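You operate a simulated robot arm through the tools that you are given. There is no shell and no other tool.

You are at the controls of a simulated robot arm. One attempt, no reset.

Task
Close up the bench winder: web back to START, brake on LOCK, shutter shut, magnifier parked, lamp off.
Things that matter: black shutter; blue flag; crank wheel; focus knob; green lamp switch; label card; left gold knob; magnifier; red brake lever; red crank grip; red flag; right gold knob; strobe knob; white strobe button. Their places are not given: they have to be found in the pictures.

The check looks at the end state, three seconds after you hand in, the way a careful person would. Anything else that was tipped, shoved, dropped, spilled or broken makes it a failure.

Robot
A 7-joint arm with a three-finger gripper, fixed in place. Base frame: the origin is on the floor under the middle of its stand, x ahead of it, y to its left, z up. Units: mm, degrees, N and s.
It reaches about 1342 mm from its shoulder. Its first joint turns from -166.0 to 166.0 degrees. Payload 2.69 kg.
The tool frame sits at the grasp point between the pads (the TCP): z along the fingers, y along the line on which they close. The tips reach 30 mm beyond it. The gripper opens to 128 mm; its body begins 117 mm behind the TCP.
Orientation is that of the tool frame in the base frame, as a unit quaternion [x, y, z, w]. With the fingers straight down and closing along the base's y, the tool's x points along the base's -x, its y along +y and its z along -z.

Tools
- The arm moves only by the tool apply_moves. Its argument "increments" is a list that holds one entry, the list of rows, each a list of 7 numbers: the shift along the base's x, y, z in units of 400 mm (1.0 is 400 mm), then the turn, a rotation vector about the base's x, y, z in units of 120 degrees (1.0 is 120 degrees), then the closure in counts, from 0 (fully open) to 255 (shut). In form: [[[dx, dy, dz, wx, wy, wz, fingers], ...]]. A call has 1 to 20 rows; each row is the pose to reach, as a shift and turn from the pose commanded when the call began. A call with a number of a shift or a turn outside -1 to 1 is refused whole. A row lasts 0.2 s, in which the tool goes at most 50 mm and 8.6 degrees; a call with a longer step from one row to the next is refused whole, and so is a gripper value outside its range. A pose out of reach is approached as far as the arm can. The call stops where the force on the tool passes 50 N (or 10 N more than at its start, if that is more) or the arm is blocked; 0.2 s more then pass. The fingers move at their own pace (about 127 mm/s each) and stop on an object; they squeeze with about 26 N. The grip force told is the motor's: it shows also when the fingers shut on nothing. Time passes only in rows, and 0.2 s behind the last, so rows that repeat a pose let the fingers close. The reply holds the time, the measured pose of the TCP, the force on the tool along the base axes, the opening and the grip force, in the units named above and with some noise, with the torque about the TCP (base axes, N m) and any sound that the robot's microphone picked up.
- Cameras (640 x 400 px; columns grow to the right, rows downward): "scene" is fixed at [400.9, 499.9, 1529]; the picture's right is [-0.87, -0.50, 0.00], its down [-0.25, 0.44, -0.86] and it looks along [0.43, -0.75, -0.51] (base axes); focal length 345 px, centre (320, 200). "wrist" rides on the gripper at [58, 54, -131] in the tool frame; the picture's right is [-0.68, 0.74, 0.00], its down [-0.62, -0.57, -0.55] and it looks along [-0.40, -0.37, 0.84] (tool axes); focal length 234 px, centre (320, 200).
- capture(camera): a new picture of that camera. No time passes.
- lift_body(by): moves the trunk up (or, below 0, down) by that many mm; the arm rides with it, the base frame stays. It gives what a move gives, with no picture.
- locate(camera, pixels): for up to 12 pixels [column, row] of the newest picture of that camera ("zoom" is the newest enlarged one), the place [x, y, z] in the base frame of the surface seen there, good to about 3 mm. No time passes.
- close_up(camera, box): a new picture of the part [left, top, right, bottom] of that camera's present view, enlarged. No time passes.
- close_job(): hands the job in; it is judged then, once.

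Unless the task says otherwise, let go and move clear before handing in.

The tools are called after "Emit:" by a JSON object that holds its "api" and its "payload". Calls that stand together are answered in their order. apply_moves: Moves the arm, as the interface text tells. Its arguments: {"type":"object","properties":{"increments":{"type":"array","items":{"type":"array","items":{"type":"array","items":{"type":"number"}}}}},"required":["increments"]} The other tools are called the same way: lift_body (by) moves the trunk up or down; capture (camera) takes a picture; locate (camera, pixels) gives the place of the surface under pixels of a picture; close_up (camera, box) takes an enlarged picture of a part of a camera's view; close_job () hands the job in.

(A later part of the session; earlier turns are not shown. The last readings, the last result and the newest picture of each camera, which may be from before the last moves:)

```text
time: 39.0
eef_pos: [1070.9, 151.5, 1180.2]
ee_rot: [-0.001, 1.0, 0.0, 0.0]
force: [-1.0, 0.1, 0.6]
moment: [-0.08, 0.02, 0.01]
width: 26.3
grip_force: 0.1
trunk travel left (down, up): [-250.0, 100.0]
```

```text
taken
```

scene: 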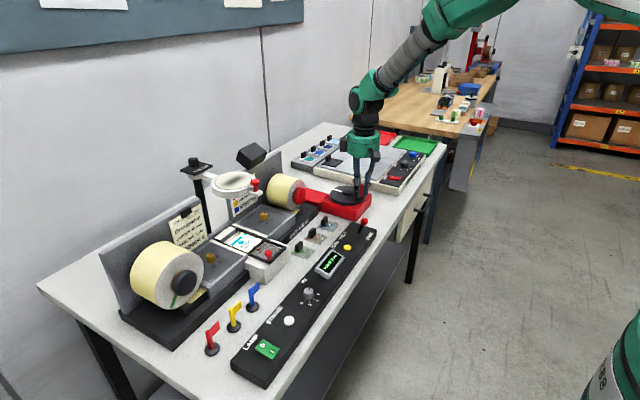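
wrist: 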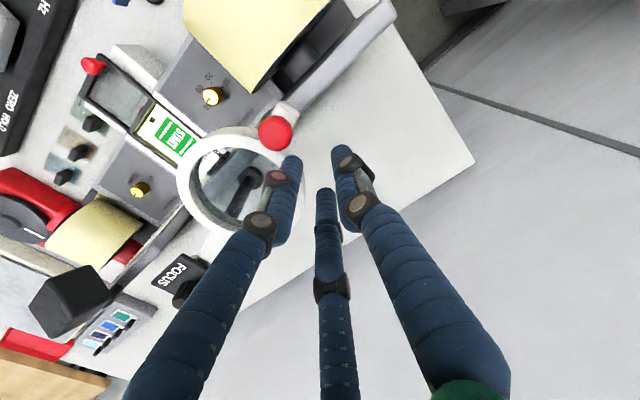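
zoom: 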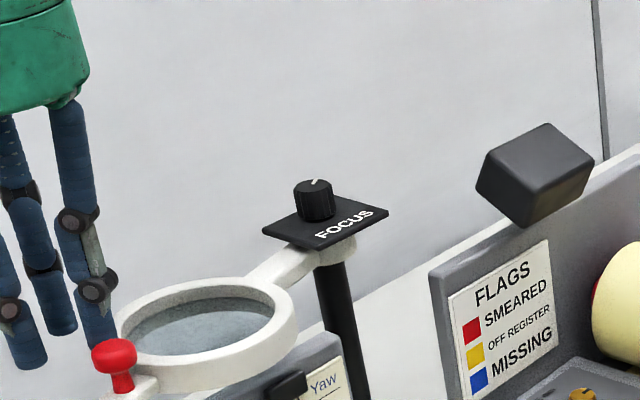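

The knob has slipped out of the loose cage: the magnifier stopped while the fingers went on. I'll locate the knob and arm to find its present angle.

Emit:
{"api": "locate", "payload": {"camera": "wrist", "pixels": [[275, 132], [282, 138], [268, 128], [230, 170], [200, 165], [262, 160], [180, 280], [288, 112]]}}

Emit:
{"api": "locate", "payload": {"camera": "zoom", "pixels": [[113, 352], [120, 380], [205, 290], [205, 370], [290, 260], [340, 290]]}}

Emit:
{"api": "close_up", "payload": {"camera": "wrist", "box": [140, 70, 360, 320]}}

```text
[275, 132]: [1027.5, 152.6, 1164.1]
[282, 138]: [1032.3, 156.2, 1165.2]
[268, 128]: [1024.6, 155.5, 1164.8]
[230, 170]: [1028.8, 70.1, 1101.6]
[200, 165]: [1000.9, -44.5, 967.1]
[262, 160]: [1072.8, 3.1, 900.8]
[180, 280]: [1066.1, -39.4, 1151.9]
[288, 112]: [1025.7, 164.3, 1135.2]
```

```text
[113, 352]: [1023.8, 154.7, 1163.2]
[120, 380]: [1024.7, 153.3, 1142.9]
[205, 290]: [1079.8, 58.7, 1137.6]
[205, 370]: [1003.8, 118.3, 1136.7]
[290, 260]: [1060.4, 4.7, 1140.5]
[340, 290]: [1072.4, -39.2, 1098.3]
```

```text
1.60 times, centred on (250, 195) of wrist
```

zoom: 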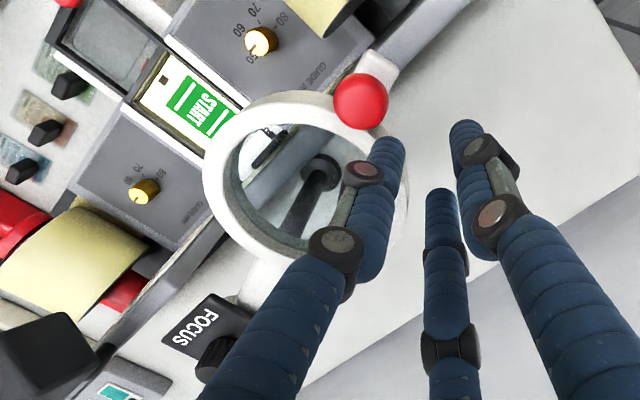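

The knob is at about (1028,152), i.e. the arm swung ~75°; it may have just squeezed out of the gap. I'll lift, close to a fist, come down behind the knob on its -x side and push it on to feel for a stop.

Emit:
{"api": "apply_moves", "payload": {"increments": [[[0, 0, 0.06, 0, 0, 0, 203], [0, 0, 0.13, 0, 0, 0, 203], [-0.06, 0, 0.13, 0, 0, 0, 255], [-0.14, -0.003, 0.13, 0, 0, 0, 255], [-0.215, -0.0058, 0.13, 0, 0, 0, 255], [-0.215, -0.0058, 0.13, 0, 0, 0, 255], [-0.215, -0.0058, 0.07, 0, 0, 0, 255], [-0.215, -0.0058, 0.0, 0, 0, 0, 255]]]}}

Emit:
{"api": "close_up", "payload": {"camera": "scene", "box": [120, 110, 270, 215]}}

Emit:
{"api": "capture", "payload": {"camera": "wrist"}}

```text
time: 40.8
eef_pos: [985.4, 149.4, 1180.5]
ee_rot: [0.0, 1.0, 0.0, 0.0]
force: [-0.1, 0.6, 0.2]
moment: [-0.01, 0.02, -0.01]
width: 2.2
grip_force: 25.7
out of reach, approached as far as the arm can: row 2
trunk travel left (down, up): [-250.0, 100.0]
```

```text
3.81 times, centred on (195, 162) of scene
```

zoom: 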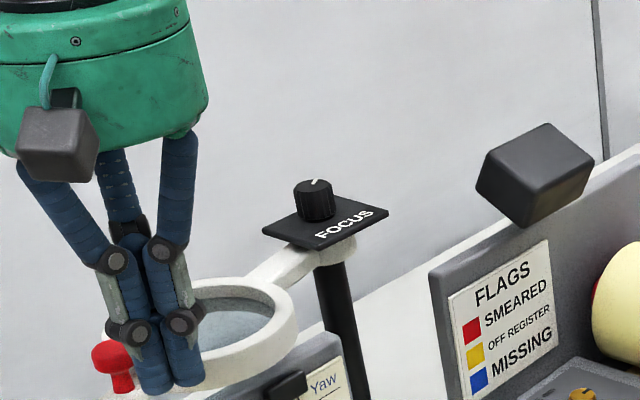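

```text
taken
```

wrist: 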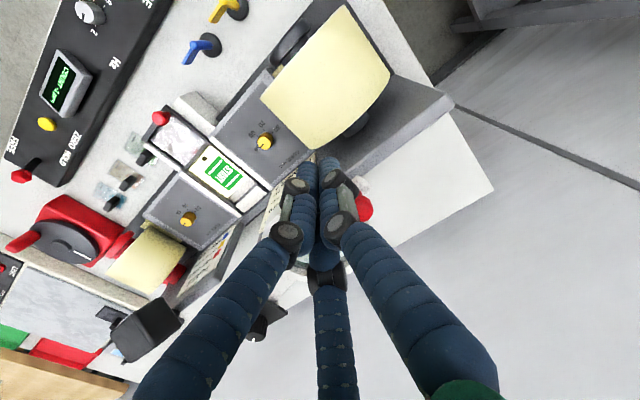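

The fist is now on the -x side of the knob (wrist [363,207] shows the knob just right of the fingers). I'll push gently +x by ~16 mm past contact and read the force.

Emit:
{"api": "apply_moves", "payload": {"increments": [[[0.0325, 0.0088, 0, 0, 0, 0, 255], [0.0425, 0.012, 0, 0, 0, 0, 255], [0.0525, 0.015, 0, 0, 0, 0, 255], [0.0625, 0.0185, 0, 0, 0, 0, 255], [0.0725, 0.0218, 0, 0, 0, 0, 255]]]}}

Emit:
{"api": "close_up", "payload": {"camera": "scene", "box": [120, 110, 270, 215]}}

Emit:
{"api": "capture", "payload": {"camera": "wrist"}}

```text
time: 41.8
eef_pos: [1003.7, 155.4, 1179.5]
ee_rot: [0.0, 1.0, -0.001, -0.005]
force: [-30.3, -4.3, 12.6]
moment: [-0.39, 0.54, -0.12]
width: 2.2
grip_force: 26.0
trunk travel left (down, up): [-250.0, 100.0]
stopped in row 5: the force on the tool passed its limit at 56 N (the readings are from after the stop); the commanded pose is now the measured one
```

```text
3.81 times, centred on (195, 162) of scene
```

zoom: 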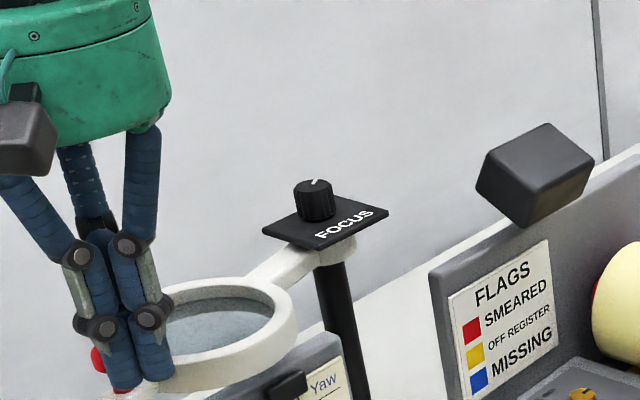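

```text
taken
```

wrist: 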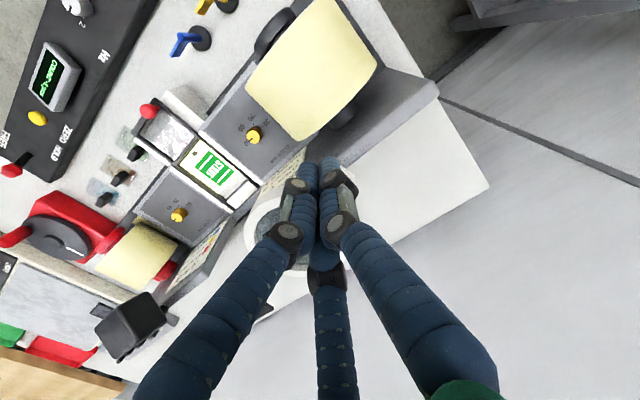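

The magnifier is against a hard stop (≈56 N peak), so it is at its park end at ~75°. I'll back off from the knob and lift.

Emit:
{"api": "apply_moves", "payload": {"increments": [[[-0.03, -0.01, 0, 0, 0, 0, 255], [-0.08, -0.025, 0, 0, 0, 0, 255], [-0.1, -0.03, 0.08, 0, 0, 0, 255], [-0.15, -0.03, 0.17, 0, 0, 0, 255], [-0.25, -0.05, 0.2, 0, 0, 0, 255], [-0.35, -0.07, 0.2, 0, 0, 0, 255]]]}}

Emit:
{"api": "capture", "payload": {"camera": "scene"}}

Emit:
{"api": "close_up", "payload": {"camera": "scene", "box": [120, 110, 270, 215]}}

Emit:
{"api": "locate", "payload": {"camera": "zoom", "pixels": [[113, 352], [120, 380], [205, 290], [205, 370], [290, 260]]}}

```text
time: 43.2
eef_pos: [866.0, 124.8, 1257.6]
ee_rot: [-0.001, 1.0, -0.001, -0.003]
force: [-0.3, -0.6, 0.4]
moment: [0.0, 0.0, 0.03]
width: 2.2
grip_force: 26.1
trunk travel left (down, up): [-250.0, 100.0]
```

```text
taken
```

scene: 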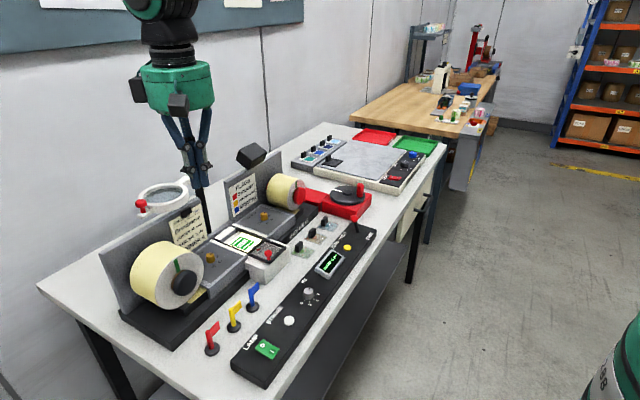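

```text
3.81 times, centred on (195, 162) of scene
```

zoom: 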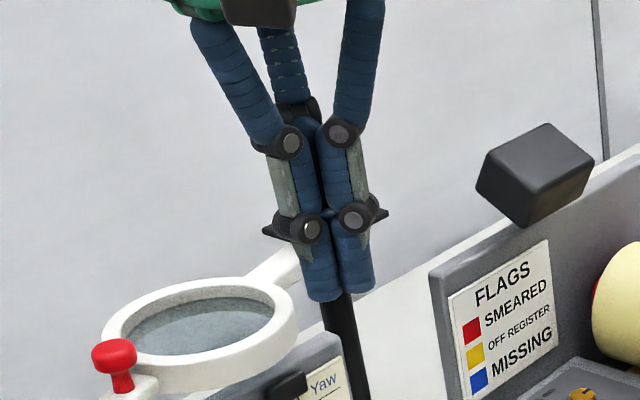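

```text
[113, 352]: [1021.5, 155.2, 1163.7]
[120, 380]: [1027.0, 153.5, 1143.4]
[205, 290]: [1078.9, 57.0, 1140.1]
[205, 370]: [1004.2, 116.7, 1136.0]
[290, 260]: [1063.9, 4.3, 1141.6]
```

The magnifier rests at its stop, clear of the window. Next the shutter: I'll go to the near (-x) side of its red knob (842,-16) with the fist, tips just above the frame.

Emit:
{"api": "apply_moves", "payload": {"increments": [[[-0.043, -0.0859, 0, 0, 0, 0, 255], [-0.0859, -0.1718, 0, 0, 0, 0, 255], [-0.1289, -0.2576, 0, 0, 0, 0, 255], [-0.1718, -0.3435, 0, 0, 0, 0, 255], [-0.1718, -0.3435, -0.1, 0, 0, 0, 255], [-0.1718, -0.3435, -0.2, 0, 0, 0, 255], [-0.1718, -0.3435, -0.3, 0, 0, 0, 255], [-0.1718, -0.3435, -0.4, 0, 0, 0, 255], [-0.1718, -0.3435, -0.5, 0, 0, 0, 255], [-0.1718, -0.3435, -0.56, 0, 0, 0, 255]]]}}

Emit:
{"api": "close_up", "payload": {"camera": "scene", "box": [220, 190, 316, 280]}}

Emit:
{"api": "capture", "payload": {"camera": "wrist"}}

```text
time: 45.4
eef_pos: [799.4, -11.2, 1033.8]
ee_rot: [0.0, 1.0, -0.002, -0.005]
force: [0.5, -0.1, 0.0]
moment: [0.02, 0.0, 0.03]
width: 2.0
grip_force: 26.3
trunk travel left (down, up): [-250.0, 100.0]
```

```text
4.44 times, centred on (268, 235) of scene
```

zoom: 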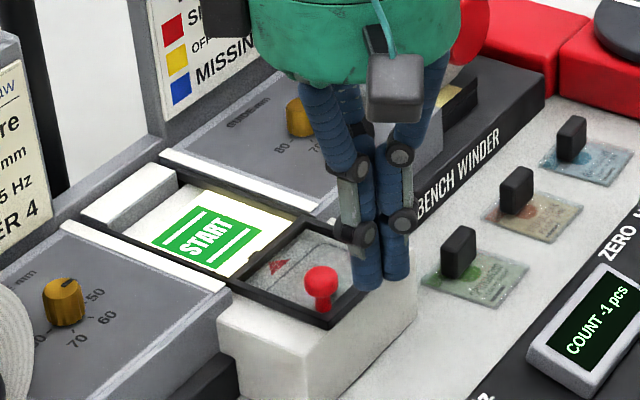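

```text
taken
```

wrist: 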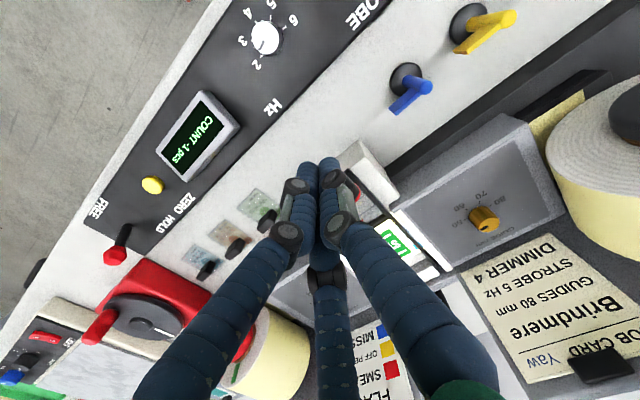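

The fist is about 12 mm short of the knob. I'll lower to z≈1003 and push +x slowly.

Emit:
{"api": "apply_moves", "payload": {"increments": [[[0, 0, -0.04, 0, 0, 0, 255], [0, 0, -0.077, 0, 0, 0, 255], [0.02, 0, -0.077, 0, 0, 0, 255], [0.035, 0, -0.077, 0, 0, 0, 255], [0.05, 0, -0.077, 0, 0, 0, 255], [0.065, 0, -0.077, 0, 0, 0, 255], [0.08, 0, -0.077, 0, 0, 0, 255], [0.095, 0, -0.077, 0, 0, 0, 255]]]}}

Emit:
{"api": "close_up", "payload": {"camera": "scene", "box": [210, 190, 306, 280]}}

```text
time: 47.2
eef_pos: [836.1, -10.4, 1002.3]
ee_rot: [0.0, 1.0, 0.0, -0.006]
force: [-0.3, -0.1, 1.0]
moment: [0.02, 0.01, 0.01]
width: 2.2
grip_force: 25.7
trunk travel left (down, up): [-250.0, 100.0]
```

```text
4.44 times, centred on (258, 235) of scene
```

zoom: 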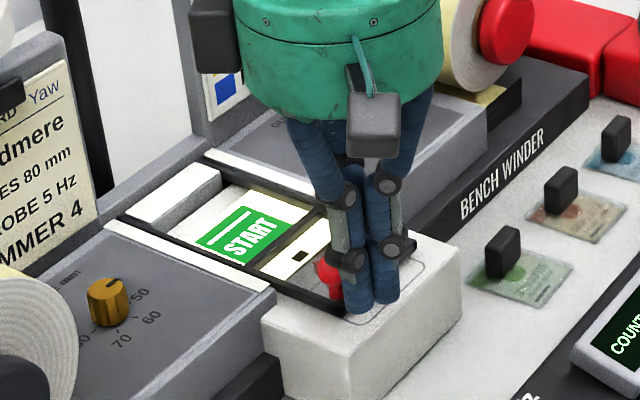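

The shutter slides freely (moved ≈24 mm). Continue pushing +x another 36 mm.

Emit:
{"api": "apply_moves", "payload": {"increments": [[[0.015, 0, 0, 0, 0, 0, 255], [0.03, 0, 0, 0, 0, 0, 255], [0.045, 0, 0, 0, 0, 0, 255], [0.06, 0, 0, 0, 0, 0, 255], [0.075, 0, 0, 0, 0, 0, 255], [0.09, 0, 0, 0, 0, 0, 255]]]}}

Emit:
{"api": "close_up", "payload": {"camera": "scene", "box": [200, 180, 296, 270]}}

Emit:
{"api": "close_up", "payload": {"camera": "scene", "box": [120, 130, 296, 240]}}

```text
time: 48.6
eef_pos: [872.9, -10.4, 1002.7]
ee_rot: [0.001, 1.0, -0.001, -0.004]
force: [0.1, 0.1, -0.9]
moment: [-0.04, -0.02, 0.0]
width: 2.2
grip_force: 25.8
trunk travel left (down, up): [-250.0, 100.0]
```

```text
4.44 times, centred on (248, 225) of scene
```

zoom: 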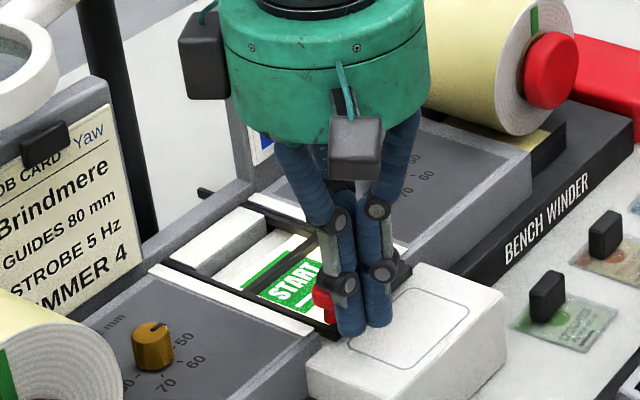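

```text
3.64 times, centred on (208, 185) of scene
```

zoom: 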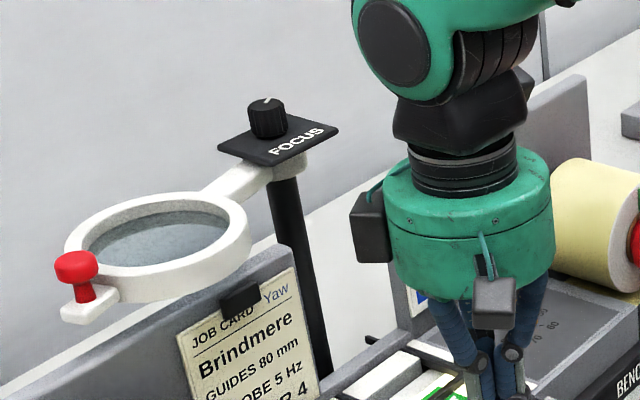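

The shutter's about three-quarters closed and the hand clears the magnifier. Push further until the stop is felt.

Emit:
{"api": "apply_moves", "payload": {"increments": [[[0.0125, 0, 0, 0, 0, 0, 255], [0.025, 0, 0, 0, 0, 0, 255], [0.0375, 0, 0, 0, 0, 0, 255], [0.045, 0, 0, 0, 0, 0, 255]]]}}

Emit:
{"api": "close_up", "payload": {"camera": "scene", "box": [200, 180, 296, 270]}}

```text
time: 49.6
eef_pos: [890.3, -10.8, 1003.4]
ee_rot: [0.0, 1.0, 0.0, -0.006]
force: [-0.1, -0.7, -0.5]
moment: [0.0, -0.03, -0.02]
width: 2.4
grip_force: 26.6
trunk travel left (down, up): [-250.0, 100.0]
```

```text
4.44 times, centred on (248, 225) of scene
```

zoom: 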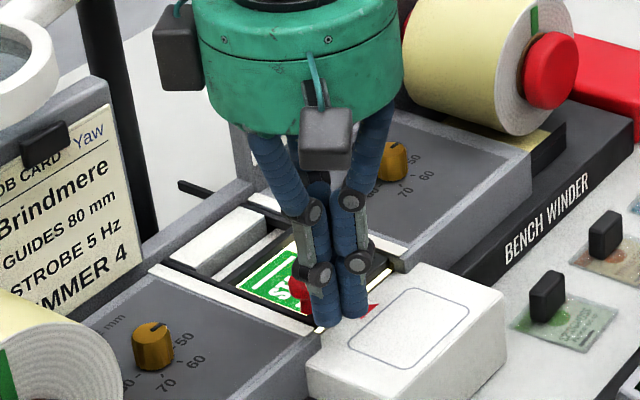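

Still no stop; the pane now covers the START panel partially. Continue +x in 4-mm steps.

Emit:
{"api": "apply_moves", "payload": {"increments": [[[0.01, 0, 0, 0, 0, 0, 255], [0.02, 0, 0, 0, 0, 0, 255], [0.03, 0, 0, 0, 0, 0, 255], [0.04, 0, 0, 0, 0, 0, 255]]]}}

Emit:
{"api": "close_up", "payload": {"camera": "scene", "box": [200, 180, 296, 270]}}

Emit:
{"api": "close_up", "payload": {"camera": "scene", "box": [120, 130, 296, 240]}}

```text
time: 50.6
eef_pos: [906.9, -11.7, 1001.8]
ee_rot: [0.0, 1.0, 0.0, -0.005]
force: [-0.1, 1.1, 0.1]
moment: [-0.03, 0.01, 0.02]
width: 2.1
grip_force: 25.5
trunk travel left (down, up): [-250.0, 100.0]
```

```text
4.44 times, centred on (248, 225) of scene
```

zoom: 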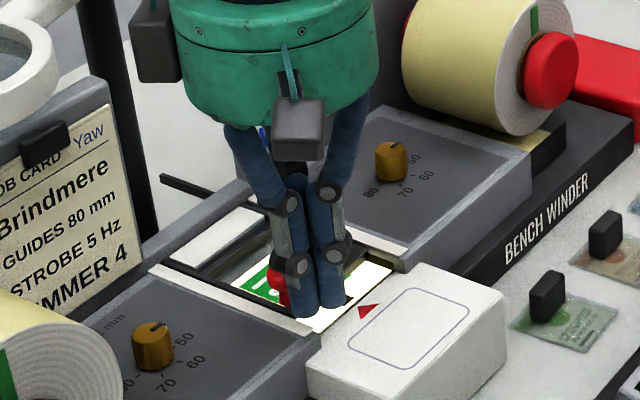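

```text
3.64 times, centred on (208, 185) of scene
```

zoom: 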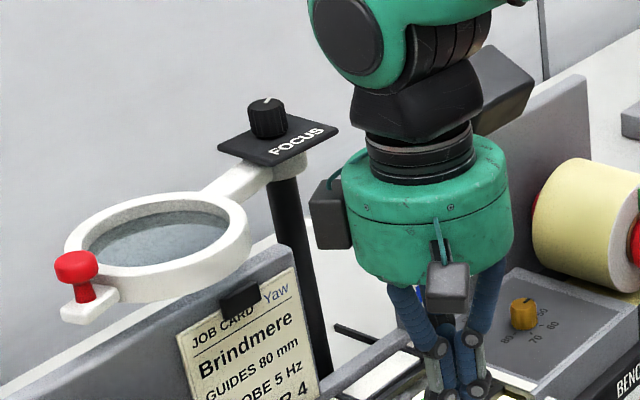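

The near part of the web is exposed again (zoom [360,290]) and a black bar protrudes at the far side ([165,180]), so I may be pushing past the closed position. I'll back off and take a look.

Emit:
{"api": "apply_moves", "payload": {"increments": [[[-0.02, 0, 0, 0, 0, 0, 255], [-0.06, 0, 0, 0, 0, 0, 255], [-0.08, 0, 0.08, 0, 0, 0, 255], [-0.1, 0, 0.18, 0, 0, 0, 255], [-0.2, -0.02, 0.28, 0, 0, 0, 255], [-0.3, -0.04, 0.38, 0, 0, 0, 255], [-0.4, -0.06, 0.45, 0, 0, 0, 255]]]}}

Emit:
{"api": "close_up", "payload": {"camera": "scene", "box": [192, 200, 288, 270]}}

Emit:
{"api": "capture", "payload": {"camera": "wrist"}}

```text
refused: row 5 steps farther than a row can; nothing moved
```

```text
5.71 times, centred on (240, 235) of scene
```

zoom: 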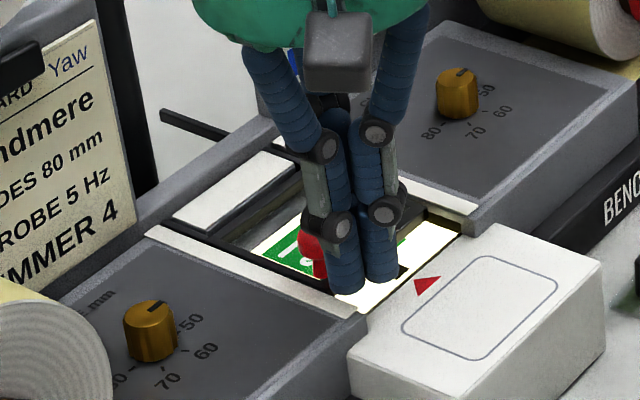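

```text
taken
```

wrist: 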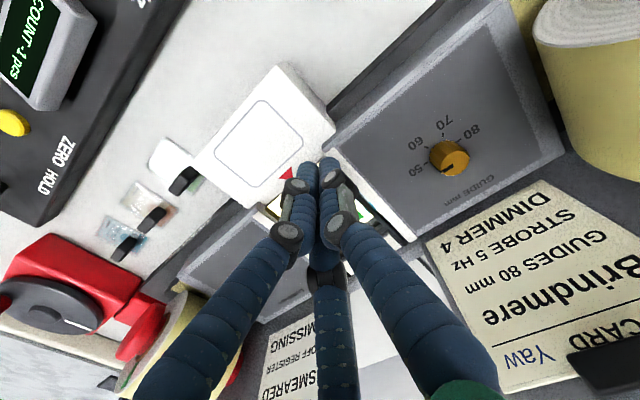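

The move was refused (a step too long). First I'll locate the protruding black bar and the frame edges in this zoom.

Emit:
{"api": "close_up", "payload": {"camera": "scene", "box": [192, 200, 288, 270]}}

Emit:
{"api": "locate", "payload": {"camera": "zoom", "pixels": [[170, 117], [220, 137], [268, 157], [180, 222], [240, 255], [310, 285], [230, 200], [280, 165], [420, 285], [320, 240], [290, 255], [440, 230]]}}

```text
5.71 times, centred on (240, 235) of scene
```

zoom: 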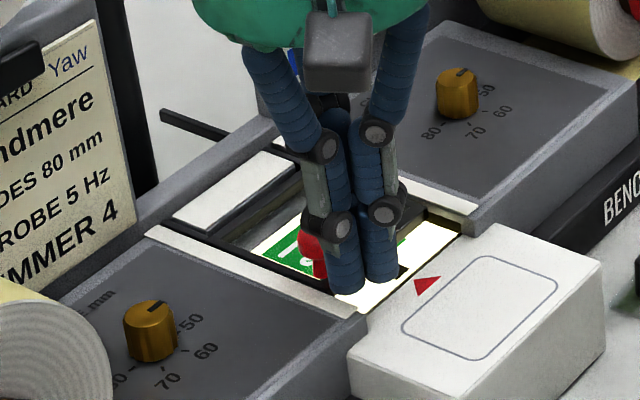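

```text
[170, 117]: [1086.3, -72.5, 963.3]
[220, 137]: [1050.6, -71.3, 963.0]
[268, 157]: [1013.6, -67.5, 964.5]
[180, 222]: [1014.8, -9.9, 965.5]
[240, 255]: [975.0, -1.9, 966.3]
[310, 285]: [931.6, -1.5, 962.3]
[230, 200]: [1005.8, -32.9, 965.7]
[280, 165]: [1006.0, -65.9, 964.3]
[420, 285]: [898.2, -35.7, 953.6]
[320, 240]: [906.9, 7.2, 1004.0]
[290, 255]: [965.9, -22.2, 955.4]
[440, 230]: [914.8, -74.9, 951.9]
```

The right rail now reaches x≈1086, so the slider has moved ≈96 mm with no stop yet. I'll retract the hand up and back in smaller steps and view the window from above.

Emit:
{"api": "apply_moves", "payload": {"increments": [[[-0.02, 0, 0, 0, 0, 0, 255], [-0.06, 0, 0, 0, 0, 0, 255], [-0.08, 0, 0.08, 0, 0, 0, 255], [-0.1, 0, 0.18, 0, 0, 0, 255], [-0.16, -0.02, 0.27, 0, 0, 0, 200], [-0.22, -0.04, 0.36, 0, 0, 0, 100], [-0.28, -0.06, 0.45, 0, 0, 0, 0], [-0.34, -0.08, 0.5, 0, 0, 0, 0], [-0.4, -0.1, 0.55, 0, 0, 0, 0]]]}}

Emit:
{"api": "capture", "payload": {"camera": "wrist"}}

Emit:
{"api": "close_up", "payload": {"camera": "scene", "box": [192, 200, 288, 270]}}

Emit:
{"api": "locate", "payload": {"camera": "zoom", "pixels": [[308, 245], [318, 285], [265, 255], [340, 290], [250, 240], [300, 200], [330, 190], [400, 215], [440, 210], [360, 300], [230, 190], [275, 160]]}}

```text
time: 52.6
eef_pos: [744.6, -52.0, 1221.1]
ee_rot: [-0.001, 1.0, -0.001, -0.005]
force: [0.3, 0.4, 0.1]
moment: [0.01, 0.01, 0.01]
width: 128.0
grip_force: 0.1
trunk travel left (down, up): [-250.0, 100.0]
```

```text
taken
```

wrist: 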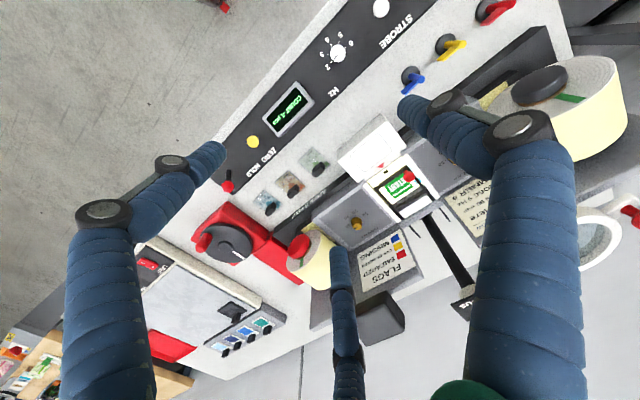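

```text
5.71 times, centred on (240, 235) of scene
```

zoom: 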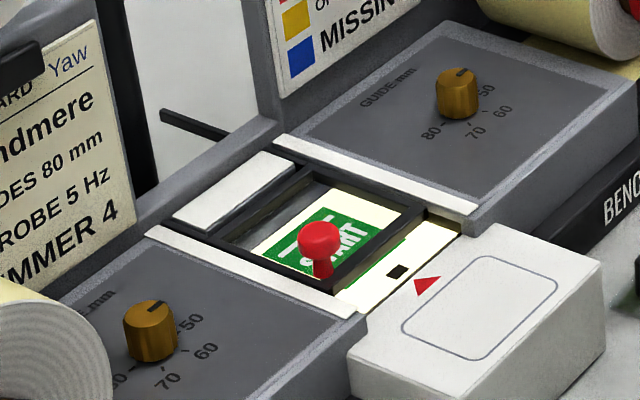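

```text
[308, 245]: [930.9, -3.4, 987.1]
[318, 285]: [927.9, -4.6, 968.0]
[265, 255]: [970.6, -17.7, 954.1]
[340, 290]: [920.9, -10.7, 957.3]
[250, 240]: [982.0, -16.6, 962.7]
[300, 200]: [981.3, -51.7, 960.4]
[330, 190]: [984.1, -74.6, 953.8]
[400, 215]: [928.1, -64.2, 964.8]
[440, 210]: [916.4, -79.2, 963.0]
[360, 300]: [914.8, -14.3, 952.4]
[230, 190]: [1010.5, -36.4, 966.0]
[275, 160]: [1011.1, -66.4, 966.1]
```

The frame now surrounds START and its far bar is next to the white block (x≈990-1000). I'll zoom in on this with the wrist camera from above to understand the slider.

Emit:
{"api": "close_up", "payload": {"camera": "wrist", "box": [330, 110, 480, 260]}}

Emit:
{"api": "close_up", "payload": {"camera": "wrist", "box": [360, 150, 440, 220]}}

Emit:
{"api": "close_up", "payload": {"camera": "scene", "box": [212, 215, 276, 260]}}

```text
2.67 times, centred on (405, 185) of wrist
```

zoom: 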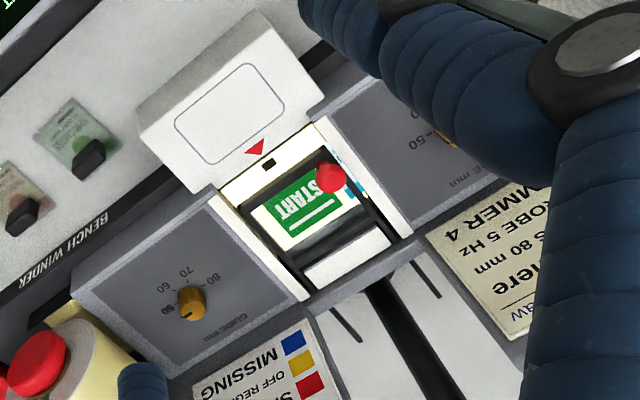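

```text
5.71 times, centred on (400, 185) of wrist
```

zoom: 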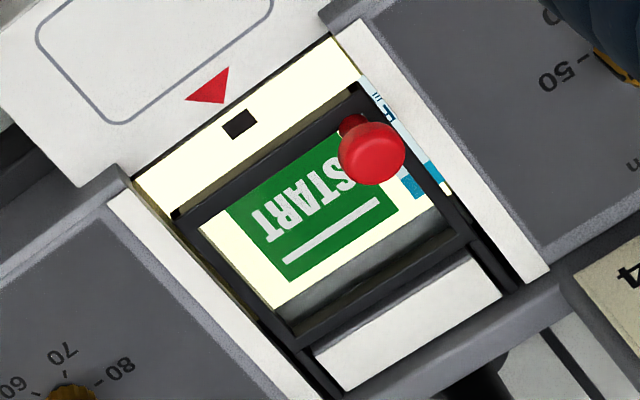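

```text
8.89 times, centred on (244, 238) of scene
```

zoom: 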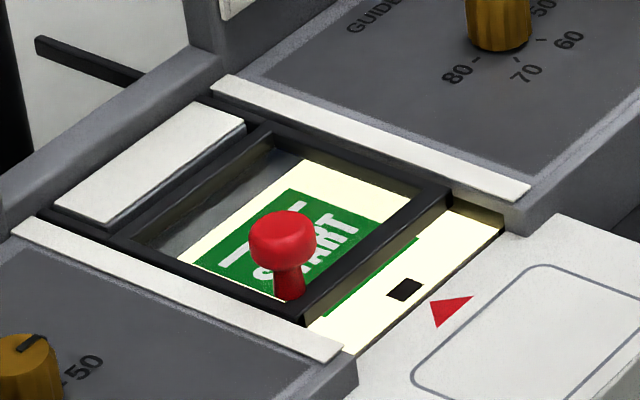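

I'll measure the frame corners and the far block's near edge in this zoom.

Emit:
{"api": "locate", "payload": {"camera": "zoom", "pixels": [[300, 305], [305, 312], [440, 190], [375, 255], [125, 238], [145, 228], [262, 130], [200, 180], [188, 175], [175, 170], [230, 130], [70, 205]]}}

Emit:
{"api": "close_up", "payload": {"camera": "wrist", "box": [360, 150, 440, 220]}}

Emit:
{"api": "locate", "payload": {"camera": "zoom", "pixels": [[180, 225], [270, 160], [350, 100], [290, 340], [370, 300], [460, 235], [320, 365], [400, 320], [480, 265], [345, 395], [130, 190], [330, 45]]}}

```text
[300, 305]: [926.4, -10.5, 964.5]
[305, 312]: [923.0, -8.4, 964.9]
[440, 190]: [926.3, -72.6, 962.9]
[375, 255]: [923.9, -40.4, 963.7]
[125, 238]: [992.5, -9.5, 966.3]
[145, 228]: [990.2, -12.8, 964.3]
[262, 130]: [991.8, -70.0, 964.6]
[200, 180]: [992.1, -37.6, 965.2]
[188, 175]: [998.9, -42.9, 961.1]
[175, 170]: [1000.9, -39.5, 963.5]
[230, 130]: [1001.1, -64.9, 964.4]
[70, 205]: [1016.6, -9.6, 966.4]
```

```text
5.71 times, centred on (400, 185) of wrist
```

zoom: 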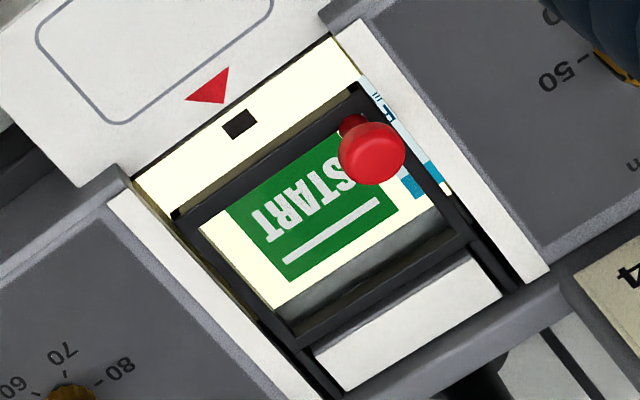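

```text
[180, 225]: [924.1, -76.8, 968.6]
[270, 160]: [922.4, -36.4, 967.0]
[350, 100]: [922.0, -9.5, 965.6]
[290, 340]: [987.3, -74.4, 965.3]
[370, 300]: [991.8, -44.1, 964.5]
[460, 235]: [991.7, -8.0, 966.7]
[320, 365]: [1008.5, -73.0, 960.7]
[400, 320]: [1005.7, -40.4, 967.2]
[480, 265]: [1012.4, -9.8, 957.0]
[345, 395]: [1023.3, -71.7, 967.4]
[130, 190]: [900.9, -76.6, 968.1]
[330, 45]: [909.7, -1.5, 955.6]
```

The frame spans x≈922-993 with ~6 mm gap to the fixed block at x≈1000. I'll push the knob further gently to find whether a real stop exists just ahead.

Emit:
{"api": "apply_moves", "payload": {"increments": [[[0.07, 0.02, -0.05, 0, 0, 0, 150], [0.14, 0.045, -0.1, 0, 0, 0, 255], [0.21, 0.07, -0.17, 0, 0, 0, 255], [0.28, 0.09, -0.24, 0, 0, 0, 255], [0.3375, 0.105, -0.3, 0, 0, 0, 255], [0.3375, 0.105, -0.4, 0, 0, 0, 255], [0.3375, 0.105, -0.5, 0, 0, 0, 255], [0.3375, 0.105, -0.545, 0, 0, 0, 255]]]}}

Emit:
{"api": "close_up", "payload": {"camera": "scene", "box": [200, 180, 296, 270]}}

```text
time: 54.4
eef_pos: [880.1, -7.7, 1003.7]
ee_rot: [0.0, 1.0, -0.001, -0.005]
force: [-0.8, 0.1, -0.6]
moment: [0.02, 0.04, 0.04]
width: 2.3
grip_force: 26.3
trunk travel left (down, up): [-250.0, 100.0]
```

```text
4.44 times, centred on (248, 225) of scene
```

zoom: 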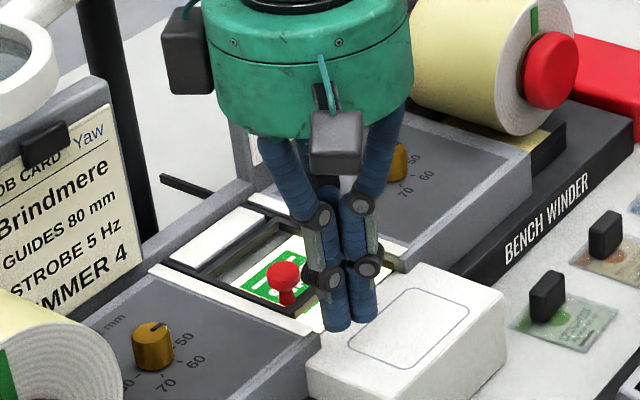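

I'll push from contact (~903) on to ~915 in 3-mm steps.

Emit:
{"api": "apply_moves", "payload": {"increments": [[[0.03, 0, 0, 0, 0, 0, 255], [0.055, 0, 0, 0, 0, 0, 255], [0.065, 0, 0, 0, 0, 0, 255], [0.0725, 0, 0, 0, 0, 0, 255], [0.08, 0, 0, 0, 0, 0, 255], [0.0875, 0, 0, 0, 0, 0, 255]]]}}

Emit:
{"api": "close_up", "payload": {"camera": "scene", "box": [200, 180, 296, 270]}}

```text
time: 55.8
eef_pos: [910.1, -8.1, 1005.4]
ee_rot: [0.0, 1.0, -0.001, -0.008]
force: [-46.4, 2.3, 8.9]
moment: [-0.06, 0.85, -0.2]
width: 2.2
grip_force: 26.3
trunk travel left (down, up): [-250.0, 100.0]
```

```text
4.44 times, centred on (248, 225) of scene
```

zoom: 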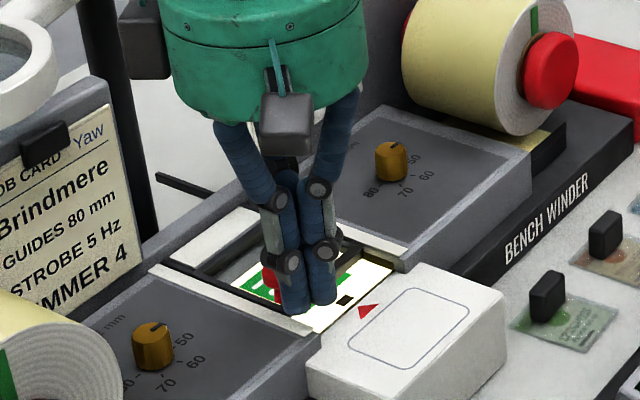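

A hard stop was reached at TCP x≈910 (-46 N): the shutter is at the end of its travel. I'll back off, rise, and look at the result.

Emit:
{"api": "apply_moves", "payload": {"increments": [[[-0.03, 0, 0, 0, 0, 0, 255], [-0.09, 0, 0, 0, 0, 0, 255], [-0.12, 0, 0.08, 0, 0, 0, 255], [-0.15, 0.02, 0.18, 0, 0, 0, 255], [-0.2, 0.06, 0.27, 0, 0, 0, 255], [-0.26, 0.12, 0.34, 0, 0, 0, 255], [-0.33, 0.2, 0.38, 0, 0, 0, 255], [-0.4, 0.28, 0.42, 0, 0, 0, 255]]]}}

Emit:
{"api": "capture", "payload": {"camera": "scene"}}

Emit:
{"api": "close_up", "payload": {"camera": "scene", "box": [192, 200, 288, 270]}}

Emit:
{"api": "close_up", "payload": {"camera": "scene", "box": [240, 325, 300, 385]}}

```text
time: 57.6
eef_pos: [755.1, 105.2, 1172.9]
ee_rot: [-0.001, 1.0, -0.001, -0.005]
force: [-0.7, -0.6, -0.4]
moment: [0.0, 0.01, 0.0]
width: 2.2
grip_force: 26.4
trunk travel left (down, up): [-250.0, 100.0]
```

```text
taken
```

scene: 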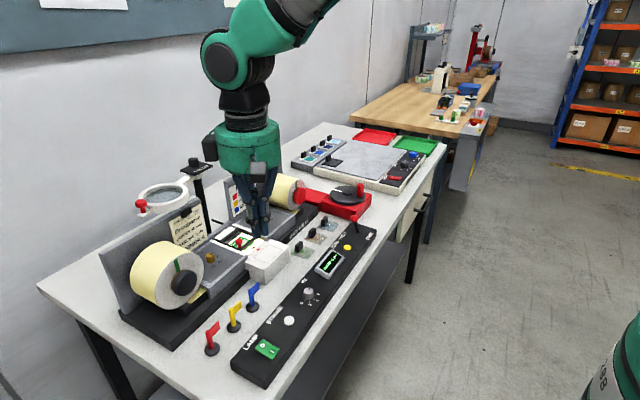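

```text
5.71 times, centred on (240, 235) of scene
```

zoom: 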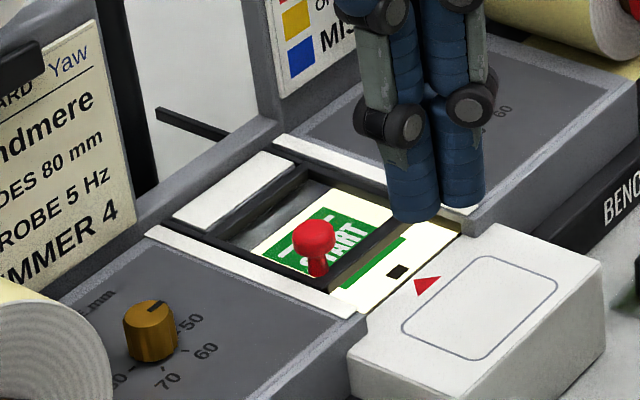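

```text
6.67 times, centred on (270, 355) of scene
```

zoom: 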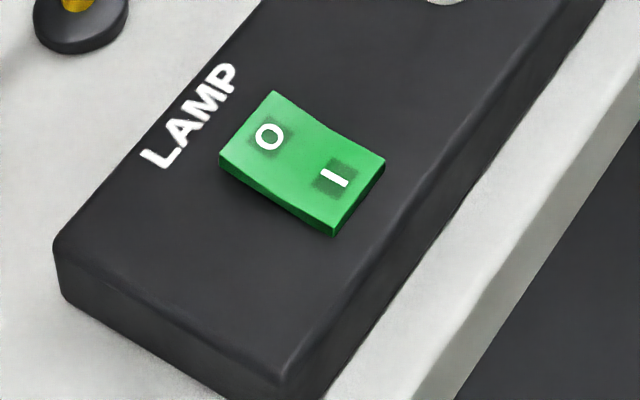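

The shutter frame sits at the end of its travel over START. Now the lamp rocker: I'll measure its corners and the O/I faces.

Emit:
{"api": "close_up", "payload": {"camera": "scene", "box": [240, 325, 300, 385]}}

Emit:
{"api": "locate", "payload": {"camera": "zoom", "pixels": [[268, 136], [335, 178], [272, 97], [378, 163], [332, 225], [228, 162], [300, 155], [245, 160], [290, 115], [180, 180], [420, 150], [330, 260]]}}

Emit:
{"api": "capture", "payload": {"camera": "wrist"}}

```text
6.67 times, centred on (270, 355) of scene
```

zoom: 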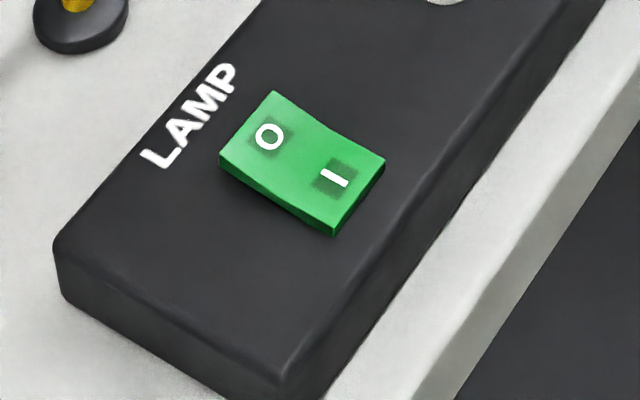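

```text
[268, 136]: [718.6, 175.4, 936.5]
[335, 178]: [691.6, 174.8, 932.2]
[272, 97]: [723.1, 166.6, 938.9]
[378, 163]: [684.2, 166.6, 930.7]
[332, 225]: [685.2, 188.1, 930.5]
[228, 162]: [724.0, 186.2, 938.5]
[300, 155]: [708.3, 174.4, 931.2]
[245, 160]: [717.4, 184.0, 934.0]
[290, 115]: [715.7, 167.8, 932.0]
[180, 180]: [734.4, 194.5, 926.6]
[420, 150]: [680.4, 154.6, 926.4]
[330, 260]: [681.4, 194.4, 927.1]
```

```text
taken
```

wrist: 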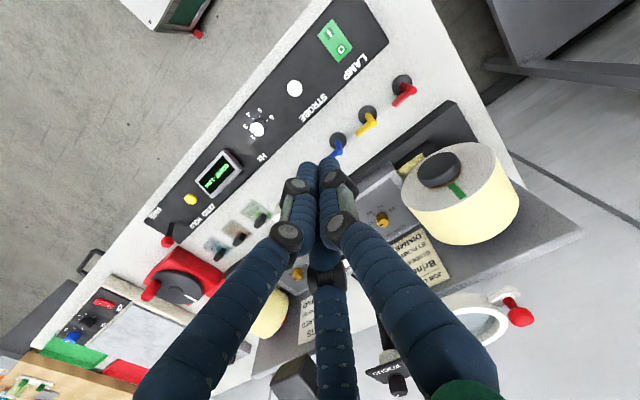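

The rocker spans x 684-724, y 166-188, with the O end (x≈720) standing high at z≈938. I'll bring the fist above the O end, positioned so it doesn't overlap the I half.

Emit:
{"api": "apply_moves", "payload": {"increments": [[[-0.03, 0.09, -0.05, 0, 0, 0, 255], [-0.065, 0.18, -0.12, 0, 0, 0, 255], [-0.065, 0.18, -0.22, 0, 0, 0, 255], [-0.065, 0.18, -0.32, 0, 0, 0, 255], [-0.065, 0.18, -0.42, 0, 0, 0, 255], [-0.065, 0.18, -0.45, 0, 0, 0, 255], [-0.065, 0.18, -0.45, 0, 0, 0, 255]]]}}

Emit:
{"api": "close_up", "payload": {"camera": "scene", "box": [220, 305, 300, 385]}}

Emit:
{"api": "capture", "payload": {"camera": "wrist"}}

```text
time: 59.2
eef_pos: [729.8, 175.5, 993.1]
ee_rot: [0.001, 1.0, -0.001, -0.005]
force: [0.2, 0.6, 0.0]
moment: [0.03, 0.0, -0.01]
width: 2.2
grip_force: 26.3
trunk travel left (down, up): [-250.0, 100.0]
```

```text
5.00 times, centred on (260, 345) of scene
```

zoom: 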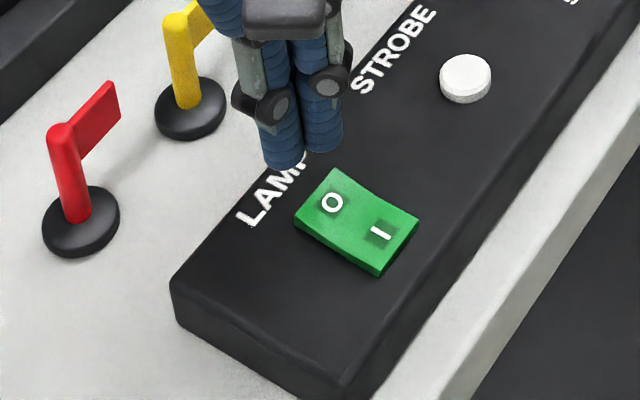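

```text
taken
```

wrist: 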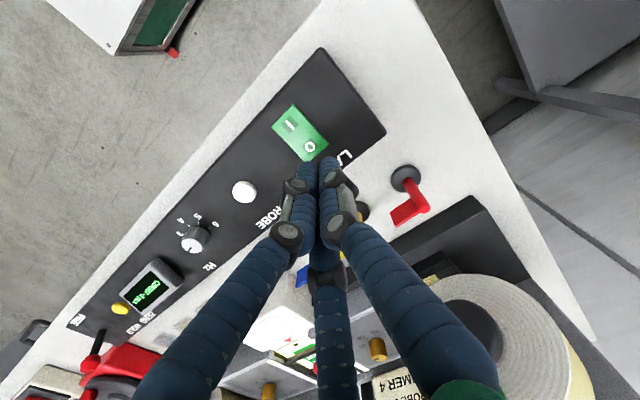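

The tips are ~25 mm above the O end. I'll shift 5 mm in +y and press down gradually to tip z≈930.

Emit:
{"api": "apply_moves", "payload": {"increments": [[[0, 0.0125, -0.03, 0, 0, 0, 255], [0, 0.0125, -0.055, 0, 0, 0, 255], [0, 0.0125, -0.0625, 0, 0, 0, 255], [0, 0.0125, -0.07, 0, 0, 0, 255], [0, 0.0125, -0.076, 0, 0, 0, 255]]]}}

Emit:
{"api": "close_up", "payload": {"camera": "scene", "box": [220, 305, 300, 385]}}

```text
time: 60.4
eef_pos: [730.7, 180.5, 961.7]
ee_rot: [0.0, 1.0, -0.001, -0.005]
force: [0.3, -0.1, 0.5]
moment: [0.02, -0.03, 0.04]
width: 2.0
grip_force: 31.2
trunk travel left (down, up): [-250.0, 100.0]
```

```text
5.00 times, centred on (260, 345) of scene
```

zoom: 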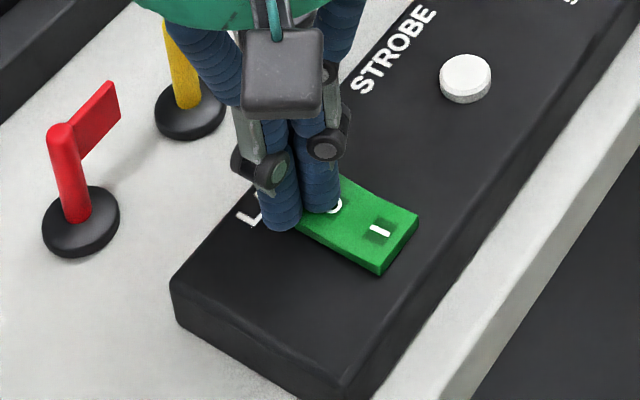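

Tips are at z≈932 with no force yet; the rocker seems partly tipped. Press a further 3-4 mm, watching force.

Emit:
{"api": "apply_moves", "payload": {"increments": [[[0, 0, -0.004, 0, 0, 0, 255], [0, 0, -0.008, 0, 0, 0, 255], [0, 0, -0.01, 0, 0, 0, 255]]]}}

Emit:
{"api": "close_up", "payload": {"camera": "scene", "box": [220, 305, 300, 385]}}

Emit:
{"api": "close_up", "payload": {"camera": "scene", "box": [192, 200, 288, 270]}}

```text
time: 61.2
eef_pos: [730.8, 180.2, 960.8]
ee_rot: [-0.001, 1.0, 0.0, -0.004]
force: [-3.7, -1.4, 26.4]
moment: [-0.17, 0.55, -0.02]
width: 1.9
grip_force: 31.3
trunk travel left (down, up): [-250.0, 100.0]
heard: click
```

```text
5.00 times, centred on (260, 345) of scene
```

zoom: 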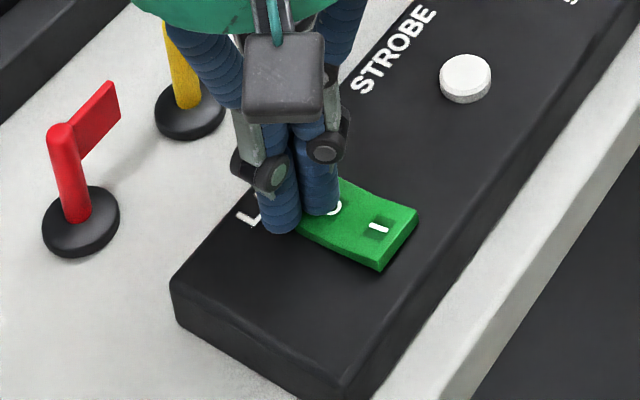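

```text
5.71 times, centred on (240, 235) of scene
```

zoom: 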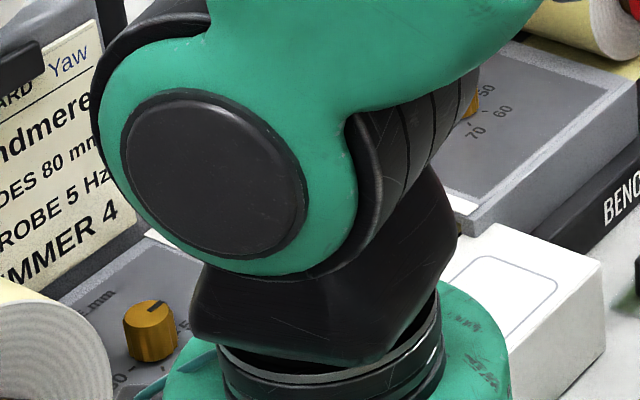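

A click was heard with 26 N and the I half has risen. I'll lift straight up and check the switch and the window light.

Emit:
{"api": "apply_moves", "payload": {"increments": [[[0, 0, 0.05, 0, 0, 0, 255], [0, 0, 0.15, 0, 0, 0, 255], [0, 0, 0.26, 0, 0, 0, 255], [0, 0, 0.37, 0, 0, 0, 255], [-0.1, 0, 0.43, 0, 0, 0, 255], [-0.2, 0, 0.48, 0, 0, 0, 255], [-0.3, 0, 0.53, 0, 0, 0, 255], [-0.4, 0, 0.58, 0, 0, 0, 255], [-0.5, 0, 0.63, 0, 0, 0, 255]]]}}

Emit:
{"api": "capture", "payload": {"camera": "scene"}}

Emit:
{"api": "close_up", "payload": {"camera": "scene", "box": [220, 305, 300, 385]}}

Emit:
{"api": "close_up", "payload": {"camera": "scene", "box": [192, 200, 288, 270]}}

Emit:
{"api": "capture", "payload": {"camera": "wrist"}}

```text
time: 63.2
eef_pos: [528.9, 180.9, 1209.6]
ee_rot: [0.0, 1.0, -0.001, -0.005]
force: [-0.3, -0.2, 0.2]
moment: [-0.02, -0.02, -0.04]
width: 2.0
grip_force: 31.6
trunk travel left (down, up): [-250.0, 100.0]
```

```text
taken
```

scene: 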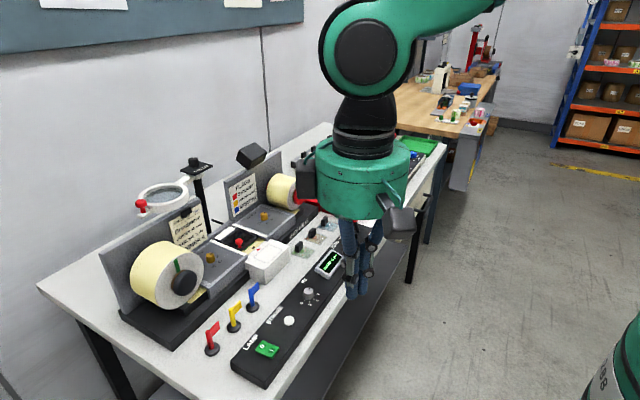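

```text
5.00 times, centred on (260, 345) of scene
```

zoom: 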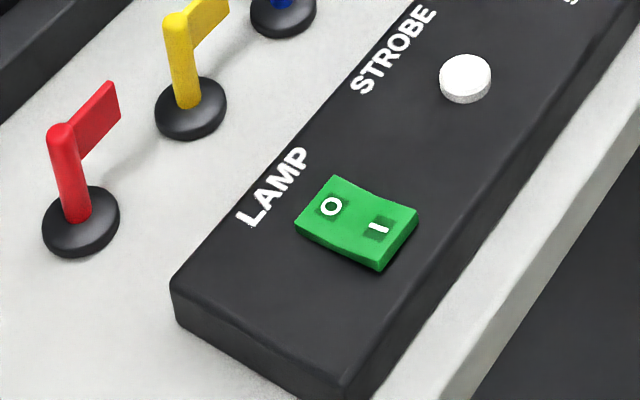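

```text
5.71 times, centred on (240, 235) of scene
```

zoom: 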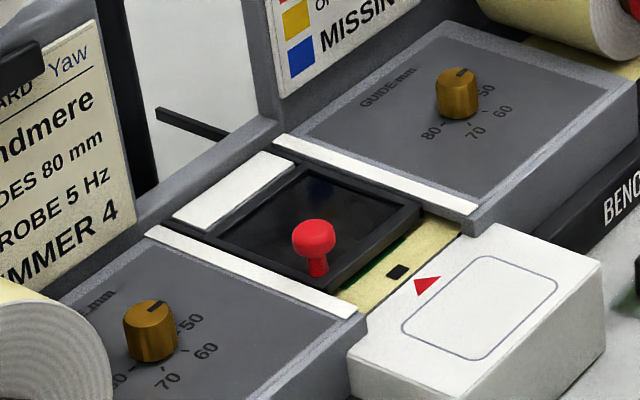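

```text
taken
```

wrist: 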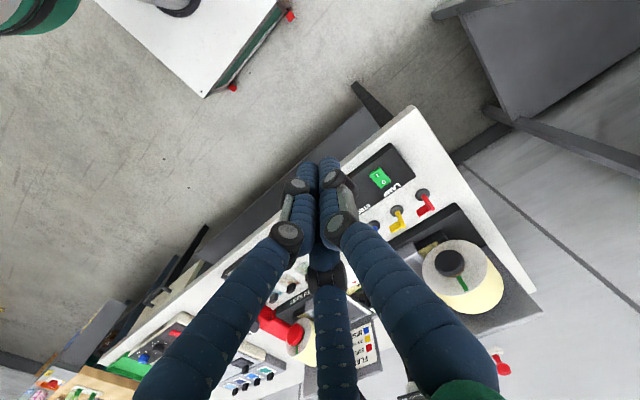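

The lamp is off (window dark, O side down), and the pane of the shutter now shows black over START. I'll verify the final positions of shutter, brake, magnifier and rocker.

Emit:
{"api": "close_up", "payload": {"camera": "scene", "box": [212, 215, 276, 260]}}

Emit:
{"api": "locate", "payload": {"camera": "zoom", "pixels": [[360, 265], [425, 200], [145, 228], [200, 180], [400, 290], [440, 310], [250, 210], [300, 245], [175, 170]]}}

Emit:
{"api": "close_up", "payload": {"camera": "scene", "box": [320, 170, 400, 250]}}

Emit:
{"api": "close_up", "payload": {"camera": "scene", "box": [120, 140, 280, 240]}}

Emit:
{"api": "close_up", "payload": {"camera": "scene", "box": [200, 260, 360, 385]}}

```text
8.89 times, centred on (244, 238) of scene
```

zoom: 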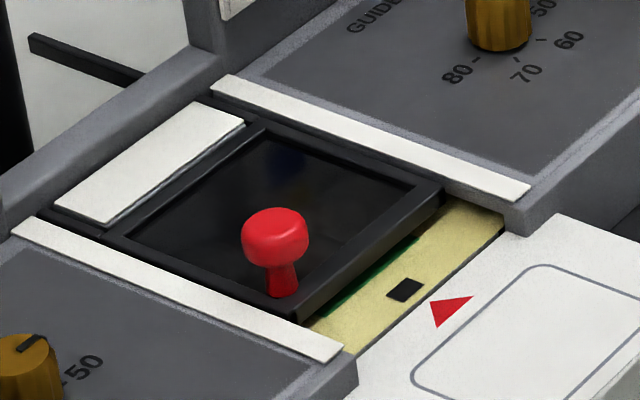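

```text
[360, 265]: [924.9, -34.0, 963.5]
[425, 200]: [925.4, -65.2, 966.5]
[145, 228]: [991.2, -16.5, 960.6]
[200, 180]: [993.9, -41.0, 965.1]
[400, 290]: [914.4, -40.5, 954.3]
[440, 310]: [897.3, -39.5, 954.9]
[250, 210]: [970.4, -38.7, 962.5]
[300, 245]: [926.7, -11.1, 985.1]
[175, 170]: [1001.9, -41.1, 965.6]
```

```text
5.00 times, centred on (360, 210) of scene
```

zoom: 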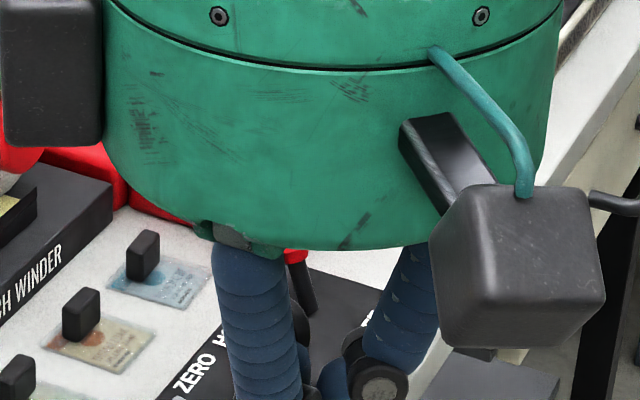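

```text
4.00 times, centred on (200, 190) of scene
```

zoom: 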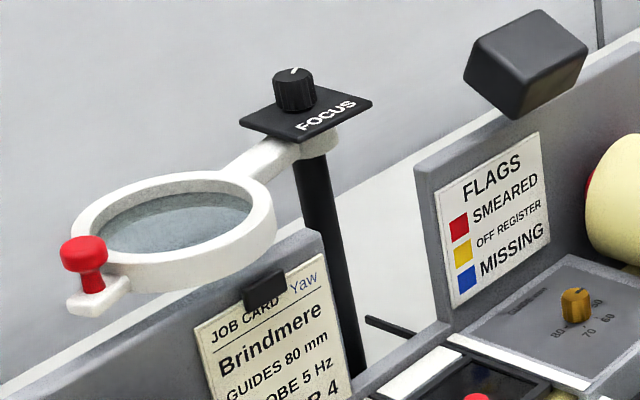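

```text
3.20 times, centred on (280, 322) of scene
```

zoom: 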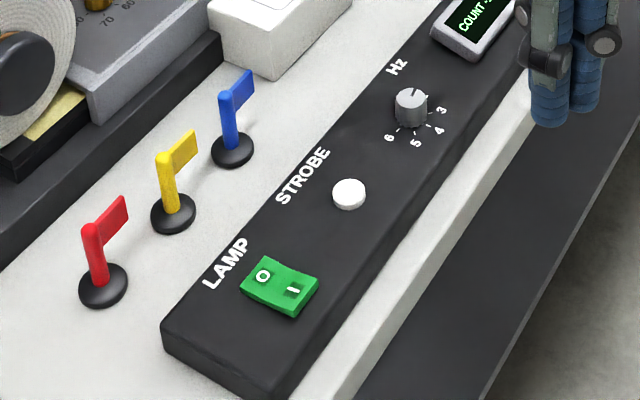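

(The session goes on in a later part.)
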